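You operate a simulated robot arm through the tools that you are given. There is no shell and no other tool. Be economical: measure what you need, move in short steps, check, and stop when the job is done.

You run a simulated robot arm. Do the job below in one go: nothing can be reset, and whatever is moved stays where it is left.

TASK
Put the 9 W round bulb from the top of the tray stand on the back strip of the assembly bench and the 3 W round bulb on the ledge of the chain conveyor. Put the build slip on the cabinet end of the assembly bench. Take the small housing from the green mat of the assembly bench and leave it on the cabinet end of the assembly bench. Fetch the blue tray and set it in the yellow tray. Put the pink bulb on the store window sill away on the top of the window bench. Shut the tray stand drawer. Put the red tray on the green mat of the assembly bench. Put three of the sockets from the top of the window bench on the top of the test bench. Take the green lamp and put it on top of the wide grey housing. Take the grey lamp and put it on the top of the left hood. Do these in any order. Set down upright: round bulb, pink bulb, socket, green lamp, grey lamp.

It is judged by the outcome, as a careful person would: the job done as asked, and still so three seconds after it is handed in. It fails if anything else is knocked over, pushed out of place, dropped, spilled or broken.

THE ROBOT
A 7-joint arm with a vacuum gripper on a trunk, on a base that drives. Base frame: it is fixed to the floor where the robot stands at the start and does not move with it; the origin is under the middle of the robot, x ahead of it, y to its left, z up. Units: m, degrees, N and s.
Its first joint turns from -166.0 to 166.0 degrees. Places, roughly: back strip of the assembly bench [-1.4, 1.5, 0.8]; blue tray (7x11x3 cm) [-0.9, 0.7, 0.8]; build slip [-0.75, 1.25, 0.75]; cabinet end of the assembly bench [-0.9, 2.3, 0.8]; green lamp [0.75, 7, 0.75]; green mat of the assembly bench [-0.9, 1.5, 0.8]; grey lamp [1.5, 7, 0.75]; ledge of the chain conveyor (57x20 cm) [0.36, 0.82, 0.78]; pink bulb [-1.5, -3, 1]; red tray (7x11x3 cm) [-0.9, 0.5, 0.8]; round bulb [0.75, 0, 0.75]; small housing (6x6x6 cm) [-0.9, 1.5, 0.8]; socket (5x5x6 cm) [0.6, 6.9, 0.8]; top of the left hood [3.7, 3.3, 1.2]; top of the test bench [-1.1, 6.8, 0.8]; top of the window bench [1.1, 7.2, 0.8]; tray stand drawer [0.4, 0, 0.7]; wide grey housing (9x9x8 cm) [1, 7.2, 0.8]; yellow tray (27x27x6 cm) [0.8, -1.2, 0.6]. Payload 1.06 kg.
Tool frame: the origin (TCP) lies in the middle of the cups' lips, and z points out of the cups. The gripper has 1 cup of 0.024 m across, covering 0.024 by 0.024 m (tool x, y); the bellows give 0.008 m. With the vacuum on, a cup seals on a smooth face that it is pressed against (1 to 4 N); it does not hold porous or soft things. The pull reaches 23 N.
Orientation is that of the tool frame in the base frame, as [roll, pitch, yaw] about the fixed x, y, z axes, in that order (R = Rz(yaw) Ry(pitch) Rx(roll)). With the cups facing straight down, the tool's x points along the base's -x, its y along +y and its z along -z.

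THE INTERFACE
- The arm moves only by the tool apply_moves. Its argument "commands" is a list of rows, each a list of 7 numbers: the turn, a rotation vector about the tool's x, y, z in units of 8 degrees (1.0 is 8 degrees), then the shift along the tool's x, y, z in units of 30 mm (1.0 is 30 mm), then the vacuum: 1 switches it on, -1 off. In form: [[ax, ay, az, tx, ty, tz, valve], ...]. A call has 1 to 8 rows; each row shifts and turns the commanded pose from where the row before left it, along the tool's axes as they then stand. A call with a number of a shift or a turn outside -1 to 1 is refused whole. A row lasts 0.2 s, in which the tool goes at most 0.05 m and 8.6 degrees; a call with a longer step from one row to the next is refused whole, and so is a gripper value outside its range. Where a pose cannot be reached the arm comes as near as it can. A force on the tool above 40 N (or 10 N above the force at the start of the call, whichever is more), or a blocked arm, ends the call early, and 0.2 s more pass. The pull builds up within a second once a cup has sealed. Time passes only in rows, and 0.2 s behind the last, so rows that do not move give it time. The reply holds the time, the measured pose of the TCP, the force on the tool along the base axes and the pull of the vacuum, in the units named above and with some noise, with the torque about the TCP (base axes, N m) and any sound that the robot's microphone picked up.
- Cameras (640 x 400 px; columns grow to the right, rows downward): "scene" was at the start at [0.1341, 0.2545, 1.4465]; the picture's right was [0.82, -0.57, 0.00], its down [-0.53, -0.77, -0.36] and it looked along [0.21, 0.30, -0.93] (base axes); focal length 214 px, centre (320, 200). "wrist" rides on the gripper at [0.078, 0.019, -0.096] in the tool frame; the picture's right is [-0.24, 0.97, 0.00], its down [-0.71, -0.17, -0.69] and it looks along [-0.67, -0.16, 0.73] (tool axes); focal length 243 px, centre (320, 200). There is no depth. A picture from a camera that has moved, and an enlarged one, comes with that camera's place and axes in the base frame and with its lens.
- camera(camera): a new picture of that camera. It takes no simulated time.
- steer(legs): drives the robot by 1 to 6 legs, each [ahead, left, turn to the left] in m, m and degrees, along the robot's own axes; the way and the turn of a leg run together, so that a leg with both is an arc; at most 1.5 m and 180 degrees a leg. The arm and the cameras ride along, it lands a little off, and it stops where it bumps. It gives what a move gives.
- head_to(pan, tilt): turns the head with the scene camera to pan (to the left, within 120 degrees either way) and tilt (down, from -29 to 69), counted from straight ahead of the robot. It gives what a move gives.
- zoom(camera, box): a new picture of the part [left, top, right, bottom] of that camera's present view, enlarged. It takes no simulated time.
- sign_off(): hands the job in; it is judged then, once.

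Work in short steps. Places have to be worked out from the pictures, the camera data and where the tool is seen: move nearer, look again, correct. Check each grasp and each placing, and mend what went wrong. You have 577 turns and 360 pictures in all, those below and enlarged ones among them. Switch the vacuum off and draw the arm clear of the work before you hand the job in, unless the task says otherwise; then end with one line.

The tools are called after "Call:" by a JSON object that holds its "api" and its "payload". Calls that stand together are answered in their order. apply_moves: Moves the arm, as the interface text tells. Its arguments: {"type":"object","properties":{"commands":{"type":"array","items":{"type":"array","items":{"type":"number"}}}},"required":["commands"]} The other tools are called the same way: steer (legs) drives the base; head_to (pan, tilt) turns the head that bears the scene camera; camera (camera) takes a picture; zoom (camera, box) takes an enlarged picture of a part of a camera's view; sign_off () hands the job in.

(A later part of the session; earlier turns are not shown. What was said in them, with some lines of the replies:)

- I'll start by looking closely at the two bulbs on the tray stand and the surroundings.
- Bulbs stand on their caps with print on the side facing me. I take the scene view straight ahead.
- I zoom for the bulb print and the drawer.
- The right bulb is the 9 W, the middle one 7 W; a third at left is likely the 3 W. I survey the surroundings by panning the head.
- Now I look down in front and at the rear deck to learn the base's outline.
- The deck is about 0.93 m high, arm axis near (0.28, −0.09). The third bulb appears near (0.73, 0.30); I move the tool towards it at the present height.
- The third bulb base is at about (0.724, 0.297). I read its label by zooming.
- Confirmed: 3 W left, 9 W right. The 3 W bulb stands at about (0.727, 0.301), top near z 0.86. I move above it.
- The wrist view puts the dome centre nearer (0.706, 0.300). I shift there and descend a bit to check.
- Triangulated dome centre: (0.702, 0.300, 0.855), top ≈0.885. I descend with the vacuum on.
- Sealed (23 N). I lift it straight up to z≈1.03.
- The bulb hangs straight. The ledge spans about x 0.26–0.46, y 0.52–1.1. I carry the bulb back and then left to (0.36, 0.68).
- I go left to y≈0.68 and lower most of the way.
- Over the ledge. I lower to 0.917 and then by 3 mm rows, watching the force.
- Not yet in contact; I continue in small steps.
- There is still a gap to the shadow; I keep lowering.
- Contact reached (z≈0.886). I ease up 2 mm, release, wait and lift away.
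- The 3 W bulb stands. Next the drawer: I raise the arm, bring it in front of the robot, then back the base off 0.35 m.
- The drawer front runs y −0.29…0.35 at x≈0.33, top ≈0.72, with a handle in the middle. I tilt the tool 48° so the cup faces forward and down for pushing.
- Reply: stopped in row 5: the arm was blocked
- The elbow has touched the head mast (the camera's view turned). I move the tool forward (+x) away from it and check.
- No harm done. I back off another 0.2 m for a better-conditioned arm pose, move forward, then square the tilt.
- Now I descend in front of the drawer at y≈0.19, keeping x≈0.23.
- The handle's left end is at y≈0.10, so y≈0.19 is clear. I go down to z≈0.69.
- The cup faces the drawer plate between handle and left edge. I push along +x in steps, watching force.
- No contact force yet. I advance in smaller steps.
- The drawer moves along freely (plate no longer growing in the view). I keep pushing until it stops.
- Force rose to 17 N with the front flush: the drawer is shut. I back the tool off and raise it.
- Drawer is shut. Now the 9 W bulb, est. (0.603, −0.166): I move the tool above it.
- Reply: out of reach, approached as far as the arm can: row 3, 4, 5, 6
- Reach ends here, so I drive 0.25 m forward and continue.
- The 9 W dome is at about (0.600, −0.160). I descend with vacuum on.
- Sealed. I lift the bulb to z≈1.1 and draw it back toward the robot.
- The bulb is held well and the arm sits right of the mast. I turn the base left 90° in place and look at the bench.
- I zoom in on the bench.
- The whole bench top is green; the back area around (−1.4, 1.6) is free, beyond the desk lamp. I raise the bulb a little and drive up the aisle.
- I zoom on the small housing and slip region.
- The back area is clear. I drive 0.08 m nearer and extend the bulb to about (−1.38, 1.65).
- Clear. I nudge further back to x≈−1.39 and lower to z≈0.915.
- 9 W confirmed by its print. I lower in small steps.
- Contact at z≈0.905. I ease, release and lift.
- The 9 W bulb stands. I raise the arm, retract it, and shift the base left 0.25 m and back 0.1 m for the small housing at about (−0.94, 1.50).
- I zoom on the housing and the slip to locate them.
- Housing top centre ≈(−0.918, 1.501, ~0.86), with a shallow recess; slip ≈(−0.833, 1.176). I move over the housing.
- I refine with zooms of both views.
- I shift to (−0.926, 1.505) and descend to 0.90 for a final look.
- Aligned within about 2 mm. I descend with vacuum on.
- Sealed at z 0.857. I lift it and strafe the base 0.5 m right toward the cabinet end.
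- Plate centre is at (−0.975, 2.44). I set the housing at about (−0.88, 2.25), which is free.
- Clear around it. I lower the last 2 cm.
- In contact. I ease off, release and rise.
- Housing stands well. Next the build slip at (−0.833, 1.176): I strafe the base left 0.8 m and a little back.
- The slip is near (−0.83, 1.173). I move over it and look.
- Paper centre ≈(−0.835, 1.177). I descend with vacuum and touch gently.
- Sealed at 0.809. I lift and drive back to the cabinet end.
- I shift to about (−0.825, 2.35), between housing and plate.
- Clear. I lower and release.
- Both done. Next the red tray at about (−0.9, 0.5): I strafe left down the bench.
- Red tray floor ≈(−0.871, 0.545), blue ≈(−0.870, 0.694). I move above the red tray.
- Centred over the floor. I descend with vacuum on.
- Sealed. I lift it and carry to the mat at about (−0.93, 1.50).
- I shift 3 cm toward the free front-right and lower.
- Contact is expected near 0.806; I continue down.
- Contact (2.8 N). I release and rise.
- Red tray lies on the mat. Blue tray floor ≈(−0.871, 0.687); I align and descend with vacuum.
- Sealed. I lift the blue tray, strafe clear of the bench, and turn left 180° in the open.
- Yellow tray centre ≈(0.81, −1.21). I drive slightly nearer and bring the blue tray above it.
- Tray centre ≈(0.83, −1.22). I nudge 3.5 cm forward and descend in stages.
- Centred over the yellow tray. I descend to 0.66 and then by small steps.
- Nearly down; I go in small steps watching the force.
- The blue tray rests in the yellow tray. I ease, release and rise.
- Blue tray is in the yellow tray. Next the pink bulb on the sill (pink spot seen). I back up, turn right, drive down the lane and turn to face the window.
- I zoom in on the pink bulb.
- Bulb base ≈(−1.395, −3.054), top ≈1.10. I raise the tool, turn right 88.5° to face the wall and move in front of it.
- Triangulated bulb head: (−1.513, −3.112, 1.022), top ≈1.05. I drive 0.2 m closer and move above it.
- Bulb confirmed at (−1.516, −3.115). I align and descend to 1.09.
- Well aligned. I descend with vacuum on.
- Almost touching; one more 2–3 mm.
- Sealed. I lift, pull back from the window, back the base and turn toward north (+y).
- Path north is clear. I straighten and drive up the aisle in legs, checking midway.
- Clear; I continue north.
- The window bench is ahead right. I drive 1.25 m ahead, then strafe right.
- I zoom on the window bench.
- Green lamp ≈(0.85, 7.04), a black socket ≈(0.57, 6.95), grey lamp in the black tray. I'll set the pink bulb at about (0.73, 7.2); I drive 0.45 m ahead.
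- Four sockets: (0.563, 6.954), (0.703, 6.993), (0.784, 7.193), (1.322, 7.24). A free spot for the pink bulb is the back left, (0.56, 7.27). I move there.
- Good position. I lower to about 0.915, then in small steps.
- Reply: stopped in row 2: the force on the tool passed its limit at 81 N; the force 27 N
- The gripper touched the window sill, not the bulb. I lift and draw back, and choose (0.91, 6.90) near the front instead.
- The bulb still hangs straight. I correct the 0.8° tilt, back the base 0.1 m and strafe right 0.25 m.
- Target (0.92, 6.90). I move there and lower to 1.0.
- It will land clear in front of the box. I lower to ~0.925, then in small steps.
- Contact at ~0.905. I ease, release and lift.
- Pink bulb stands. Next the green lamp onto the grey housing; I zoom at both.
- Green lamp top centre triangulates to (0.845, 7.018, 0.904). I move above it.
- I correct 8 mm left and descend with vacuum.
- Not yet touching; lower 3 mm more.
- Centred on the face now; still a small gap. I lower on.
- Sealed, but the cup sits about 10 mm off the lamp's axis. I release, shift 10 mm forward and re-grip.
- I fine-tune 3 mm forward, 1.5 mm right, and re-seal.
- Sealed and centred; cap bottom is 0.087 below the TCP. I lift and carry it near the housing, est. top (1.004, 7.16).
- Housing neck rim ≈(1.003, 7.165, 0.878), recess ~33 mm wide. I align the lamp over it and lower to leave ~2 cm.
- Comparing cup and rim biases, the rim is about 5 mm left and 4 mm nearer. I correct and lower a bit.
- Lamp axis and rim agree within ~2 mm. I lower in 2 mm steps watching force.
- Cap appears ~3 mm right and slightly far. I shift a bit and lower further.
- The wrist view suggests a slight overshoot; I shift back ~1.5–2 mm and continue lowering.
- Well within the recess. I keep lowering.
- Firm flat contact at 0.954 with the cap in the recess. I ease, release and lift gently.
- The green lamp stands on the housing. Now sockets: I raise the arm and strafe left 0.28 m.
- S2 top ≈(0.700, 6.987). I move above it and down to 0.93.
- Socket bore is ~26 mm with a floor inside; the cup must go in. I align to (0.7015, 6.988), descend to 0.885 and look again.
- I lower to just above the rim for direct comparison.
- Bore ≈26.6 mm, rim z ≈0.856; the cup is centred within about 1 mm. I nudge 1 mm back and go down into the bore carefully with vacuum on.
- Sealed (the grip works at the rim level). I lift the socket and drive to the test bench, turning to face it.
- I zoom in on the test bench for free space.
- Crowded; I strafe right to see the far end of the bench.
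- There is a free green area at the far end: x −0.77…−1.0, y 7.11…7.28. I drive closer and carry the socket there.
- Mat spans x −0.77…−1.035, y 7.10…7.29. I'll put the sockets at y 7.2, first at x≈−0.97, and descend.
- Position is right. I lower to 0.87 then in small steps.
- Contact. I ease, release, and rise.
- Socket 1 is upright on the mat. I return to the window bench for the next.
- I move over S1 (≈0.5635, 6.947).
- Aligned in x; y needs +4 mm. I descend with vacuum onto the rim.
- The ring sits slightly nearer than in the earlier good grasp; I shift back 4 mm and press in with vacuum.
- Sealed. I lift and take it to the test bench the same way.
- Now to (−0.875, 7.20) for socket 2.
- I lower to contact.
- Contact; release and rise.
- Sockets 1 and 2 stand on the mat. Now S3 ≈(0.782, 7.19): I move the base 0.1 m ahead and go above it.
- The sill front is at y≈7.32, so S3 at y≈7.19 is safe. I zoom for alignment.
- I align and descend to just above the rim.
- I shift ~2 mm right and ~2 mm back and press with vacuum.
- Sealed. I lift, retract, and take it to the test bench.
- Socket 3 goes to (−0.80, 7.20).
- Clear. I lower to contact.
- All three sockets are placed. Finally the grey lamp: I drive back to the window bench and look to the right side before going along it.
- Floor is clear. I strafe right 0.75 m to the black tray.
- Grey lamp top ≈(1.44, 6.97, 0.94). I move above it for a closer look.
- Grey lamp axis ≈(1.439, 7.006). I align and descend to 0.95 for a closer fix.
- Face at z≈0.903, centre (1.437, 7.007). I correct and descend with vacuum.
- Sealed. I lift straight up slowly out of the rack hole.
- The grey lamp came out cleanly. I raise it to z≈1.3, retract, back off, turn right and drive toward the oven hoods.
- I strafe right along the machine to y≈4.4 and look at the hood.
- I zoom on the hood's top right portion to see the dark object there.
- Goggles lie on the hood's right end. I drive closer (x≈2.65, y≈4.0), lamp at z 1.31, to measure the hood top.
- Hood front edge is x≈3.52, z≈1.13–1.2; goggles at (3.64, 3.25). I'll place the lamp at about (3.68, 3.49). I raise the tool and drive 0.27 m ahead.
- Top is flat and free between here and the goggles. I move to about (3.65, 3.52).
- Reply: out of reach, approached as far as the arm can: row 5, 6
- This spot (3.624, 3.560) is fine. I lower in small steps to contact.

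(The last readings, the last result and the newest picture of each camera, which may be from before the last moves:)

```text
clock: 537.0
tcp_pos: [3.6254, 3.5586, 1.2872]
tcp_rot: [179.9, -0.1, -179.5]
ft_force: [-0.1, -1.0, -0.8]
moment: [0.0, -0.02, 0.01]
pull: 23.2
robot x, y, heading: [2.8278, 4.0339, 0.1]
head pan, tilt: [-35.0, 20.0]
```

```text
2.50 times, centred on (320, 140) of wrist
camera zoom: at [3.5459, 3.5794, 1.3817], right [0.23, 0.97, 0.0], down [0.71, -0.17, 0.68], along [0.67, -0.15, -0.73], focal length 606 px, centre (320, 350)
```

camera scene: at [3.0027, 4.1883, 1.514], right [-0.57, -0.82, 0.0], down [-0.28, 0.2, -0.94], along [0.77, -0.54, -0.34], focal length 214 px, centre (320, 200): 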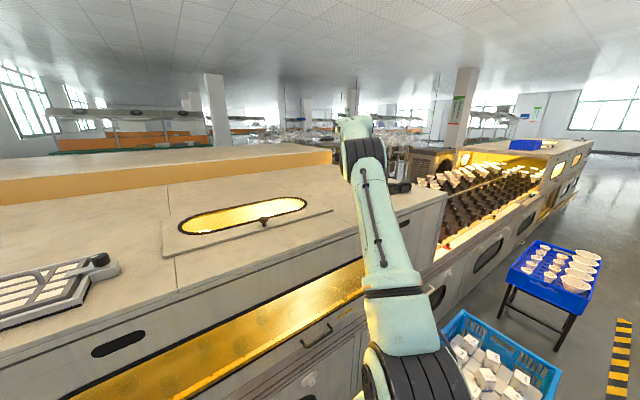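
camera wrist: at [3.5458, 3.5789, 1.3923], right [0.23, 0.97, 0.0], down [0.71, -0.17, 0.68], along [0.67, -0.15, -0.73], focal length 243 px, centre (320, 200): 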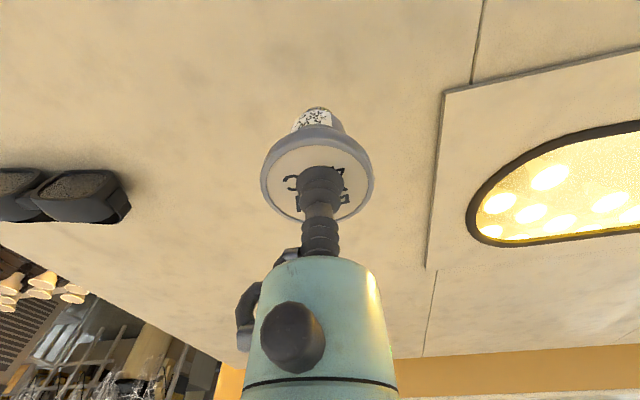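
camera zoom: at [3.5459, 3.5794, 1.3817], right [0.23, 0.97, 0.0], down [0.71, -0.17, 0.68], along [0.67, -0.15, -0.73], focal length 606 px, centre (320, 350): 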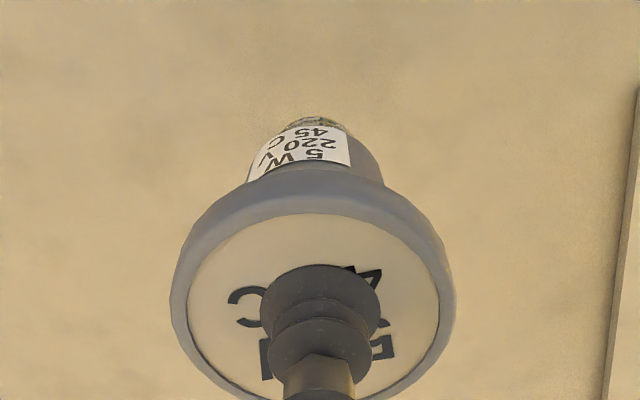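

Surface seems lower (≈1.1). I continue in 5 mm steps with checks.

Call:
{"api": "apply_moves", "payload": {"commands": [[0, 0, 0, 0, 0, 0.15, 1], [0, 0, 0, 0, 0, 0.15, 1]]}}

Call:
{"api": "apply_moves", "payload": {"commands": [[0, 0, 0, 0, 0, 0.15, 1], [0, 0, 0, 0, 0, 0.15, 1]]}}

Call:
{"api": "apply_moves", "payload": {"commands": [[0, 0, 0, 0, 0, 0.15, 1], [0, 0, 0, 0, 0, 0.15, 1]]}}

Call:
{"api": "zoom", "payload": {"camera": "wrist", "box": [260, 60, 380, 140]}}

```text
clock: 537.6
tcp_pos: [3.6254, 3.5598, 1.2764]
tcp_rot: [179.9, -0.1, -179.5]
ft_force: [-0.8, -0.4, -0.6]
moment: [-0.01, 0.01, 0.02]
pull: 23.0
robot x, y, heading: [2.824, 4.0356, -0.0]
head pan, tilt: [-35.0, 20.0]
```

```text
clock: 538.2
tcp_pos: [3.6251, 3.5592, 1.2686]
tcp_rot: [180.0, -0.1, -179.6]
ft_force: [-0.7, -0.8, -0.9]
moment: [-0.03, 0.0, 0.02]
pull: 22.8
robot x, y, heading: [2.8278, 4.0298, 0.4]
head pan, tilt: [-35.0, 20.0]
```

```text
clock: 538.8
tcp_pos: [3.6248, 3.56, 1.2587]
tcp_rot: [179.8, -0.2, -179.6]
ft_force: [0.9, 0.5, -0.5]
moment: [-0.02, -0.02, 0.02]
pull: 23.1
robot x, y, heading: [2.8267, 4.0325, 0.2]
head pan, tilt: [-35.0, 20.0]
```

```text
5.00 times, centred on (320, 100) of wrist
camera zoom: at [3.5461, 3.5796, 1.3546], right [0.23, 0.97, 0.0], down [0.71, -0.17, 0.68], along [0.67, -0.15, -0.73], focal length 1213 px, centre (320, 700)
```

zoom: 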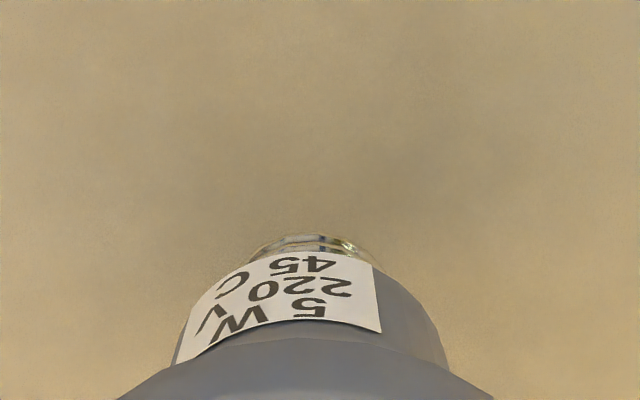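

Call:
{"api": "apply_moves", "payload": {"commands": [[0, 0, 0, 0, 0, 0.15, 1], [0, 0, 0, 0, 0, 0.15, 1]]}}

Call:
{"api": "apply_moves", "payload": {"commands": [[0, 0, 0, 0, 0, 0.12, 1], [0, 0, 0, 0, 0, 0.12, 1]]}}

Call:
{"api": "apply_moves", "payload": {"commands": [[0, 0, 0, 0, 0, 0.12, 1], [0, 0, 0, 0, 0, 0.12, 1]]}}

Call:
{"api": "zoom", "payload": {"camera": "wrist", "box": [260, 60, 380, 140]}}

```text
clock: 539.4
tcp_pos: [3.6241, 3.5602, 1.2491]
tcp_rot: [179.8, -0.1, -179.5]
ft_force: [-0.2, -0.9, -0.8]
moment: [-0.05, 0.01, -0.01]
pull: 22.6
robot x, y, heading: [2.8269, 4.0306, 0.3]
head pan, tilt: [-35.0, 20.0]
```

```text
clock: 540.0
tcp_pos: [3.6245, 3.5608, 1.2434]
tcp_rot: [-180.0, 0.1, -179.6]
ft_force: [0.2, 2.1, 16.0]
moment: [0.05, -0.01, 0.02]
pull: 22.9
robot x, y, heading: [2.825, 4.0348, -0.0]
head pan, tilt: [-35.0, 20.0]
```

```text
clock: 540.6
tcp_pos: [3.624, 3.5593, 1.2379]
tcp_rot: [180.0, 0.0, -179.6]
ft_force: [2.0, 1.4, 21.4]
moment: [0.04, -0.09, 0.02]
pull: 23.0
robot x, y, heading: [2.8246, 4.0369, 0.2]
head pan, tilt: [-35.0, 20.0]
```

```text
5.00 times, centred on (320, 100) of wrist
camera zoom: at [3.5444, 3.5797, 1.3326], right [0.23, 0.97, 0.0], down [0.71, -0.17, 0.68], along [0.67, -0.16, -0.73], focal length 1213 px, centre (320, 700)
```

zoom: 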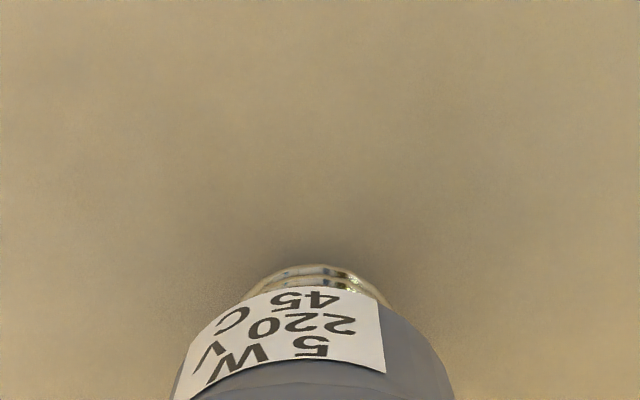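

In contact at ≈1.245. I ease up ~5 mm, release, wait and lift slowly.

Call:
{"api": "apply_moves", "payload": {"commands": [[0, 0, 0, 0, 0, -0.17, 1], [0, 0, 0, 0, 0, 0, -1], [0, 0, 0, 0, 0, 0, -1], [0, 0, 0, 0, 0, 0, -1], [0, 0, 0, 0, 0, 0, -1], [0, 0, 0, 0, 0, -0.1, -1], [0, 0, 0, 0, 0, -0.2, -1], [0, 0, 0, 0, 0, -0.7, -1]]}}

Call:
{"api": "camera", "payload": {"camera": "wrist"}}

```text
clock: 542.4
tcp_pos: [3.6252, 3.5586, 1.2705]
tcp_rot: [179.9, -0.1, -179.6]
ft_force: [0.2, -0.8, -0.5]
moment: [-0.01, 0.04, -0.01]
pull: 0.0
robot x, y, heading: [2.8267, 4.0325, 0.1]
head pan, tilt: [-35.0, 20.0]
```

```text
139 pictures are left
camera wrist: at [3.546, 3.579, 1.3656], right [0.23, 0.97, 0.0], down [0.71, -0.17, 0.68], along [0.67, -0.15, -0.73], focal length 243 px, centre (320, 200)
```

wrist: 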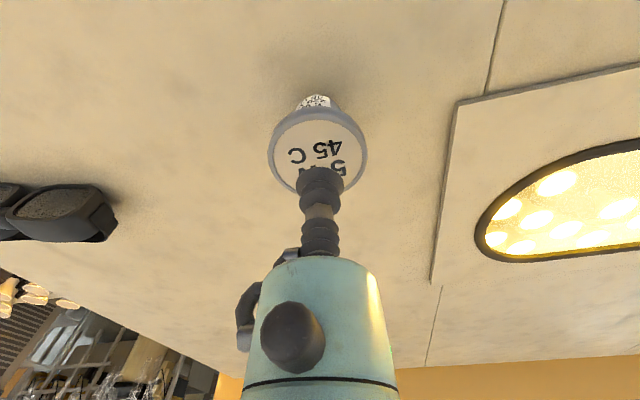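

The grey lamp stands. I raise the arm, back the base away and check.

Call:
{"api": "apply_moves", "payload": {"commands": [[0, 0, 0, 0, 0, -1, -1], [0, 0, 0, 0, 0, -1, -1], [0, 0, 0, 0, 0, -1, -1], [0, 0, 0, 1, 0, -1, -1], [0, 0, 0, 1, 0, 0, -1], [0, 0, 0, 1, 0, 0, -1], [0, 0, 0, 1, 0, 0, -1], [0, 0, 0, 1, 0, 0, -1]]}}

Call:
{"api": "steer", "payload": {"legs": [[-0.5, 0, 0]]}}

Call:
{"api": "head_to", "payload": {"pan": -20, "tilt": 20}}

Call:
{"api": "camera", "payload": {"camera": "scene"}}

Call:
{"api": "camera", "payload": {"camera": "wrist"}}

```text
clock: 544.2
tcp_pos: [3.4722, 3.5589, 1.3891]
tcp_rot: [179.8, -0.2, -179.7]
ft_force: [0.8, -0.1, 0.5]
moment: [0.03, 0.01, -0.01]
pull: 0.1
robot x, y, heading: [2.8265, 4.0303, 0.2]
head pan, tilt: [-35.0, 20.0]
```

```text
clock: 547.2
tcp_pos: [2.9745, 3.5564, 1.389]
tcp_rot: [179.9, -0.2, -179.7]
ft_force: [-0.5, 0.3, 0.5]
moment: [0.0, 0.0, -0.02]
pull: 0.0
robot x, y, heading: [2.3279, 4.0344, -0.0]
head pan, tilt: [-35.0, 20.0]
```

```text
clock: 547.9
tcp_pos: [2.9738, 3.5559, 1.3896]
tcp_rot: [179.9, -0.1, -179.7]
ft_force: [-0.1, 0.2, -0.5]
moment: [-0.02, 0.01, -0.03]
pull: 0.0
robot x, y, heading: [2.3272, 4.0342, 0.1]
head pan, tilt: [-20.0, 20.0]
```

```text
138 pictures are left
camera scene: at [2.5157, 4.2086, 1.514], right [-0.34, -0.94, 0.0], down [-0.32, 0.12, -0.94], along [0.88, -0.32, -0.34], focal length 214 px, centre (320, 200)
```

scene: 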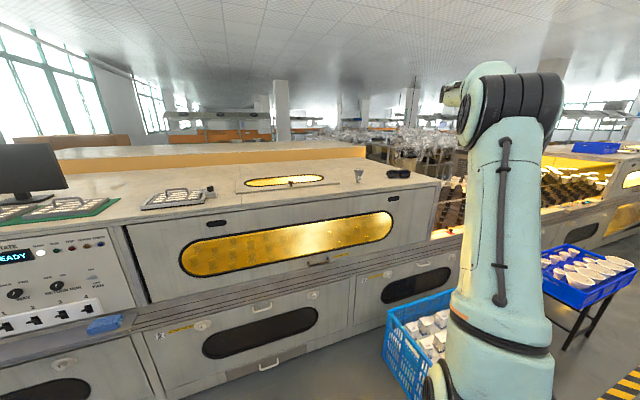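

```text
137 pictures are left
camera wrist: at [2.8954, 3.5763, 1.4847], right [0.23, 0.97, 0.0], down [0.71, -0.17, 0.68], along [0.67, -0.16, -0.73], focal length 243 px, centre (320, 200)
```

wrist: 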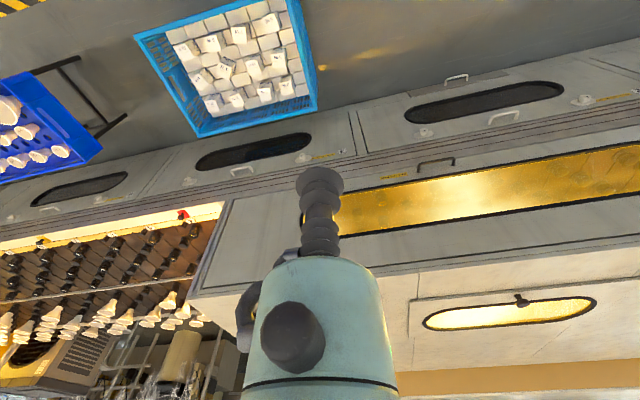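

All twelve placements have been made, and the grey lamp stands on the left hood. The vacuum is off and the arm is clear of the work, so I hand in.

Call:
{"api": "sign_off", "payload": {}}

```text
The job is handed in.
```

I did every item on the list and handed the job in. The bulbs, sockets and lamps stood upright when I set them down, but I did not go back for a final look at everything except the grey lamp.
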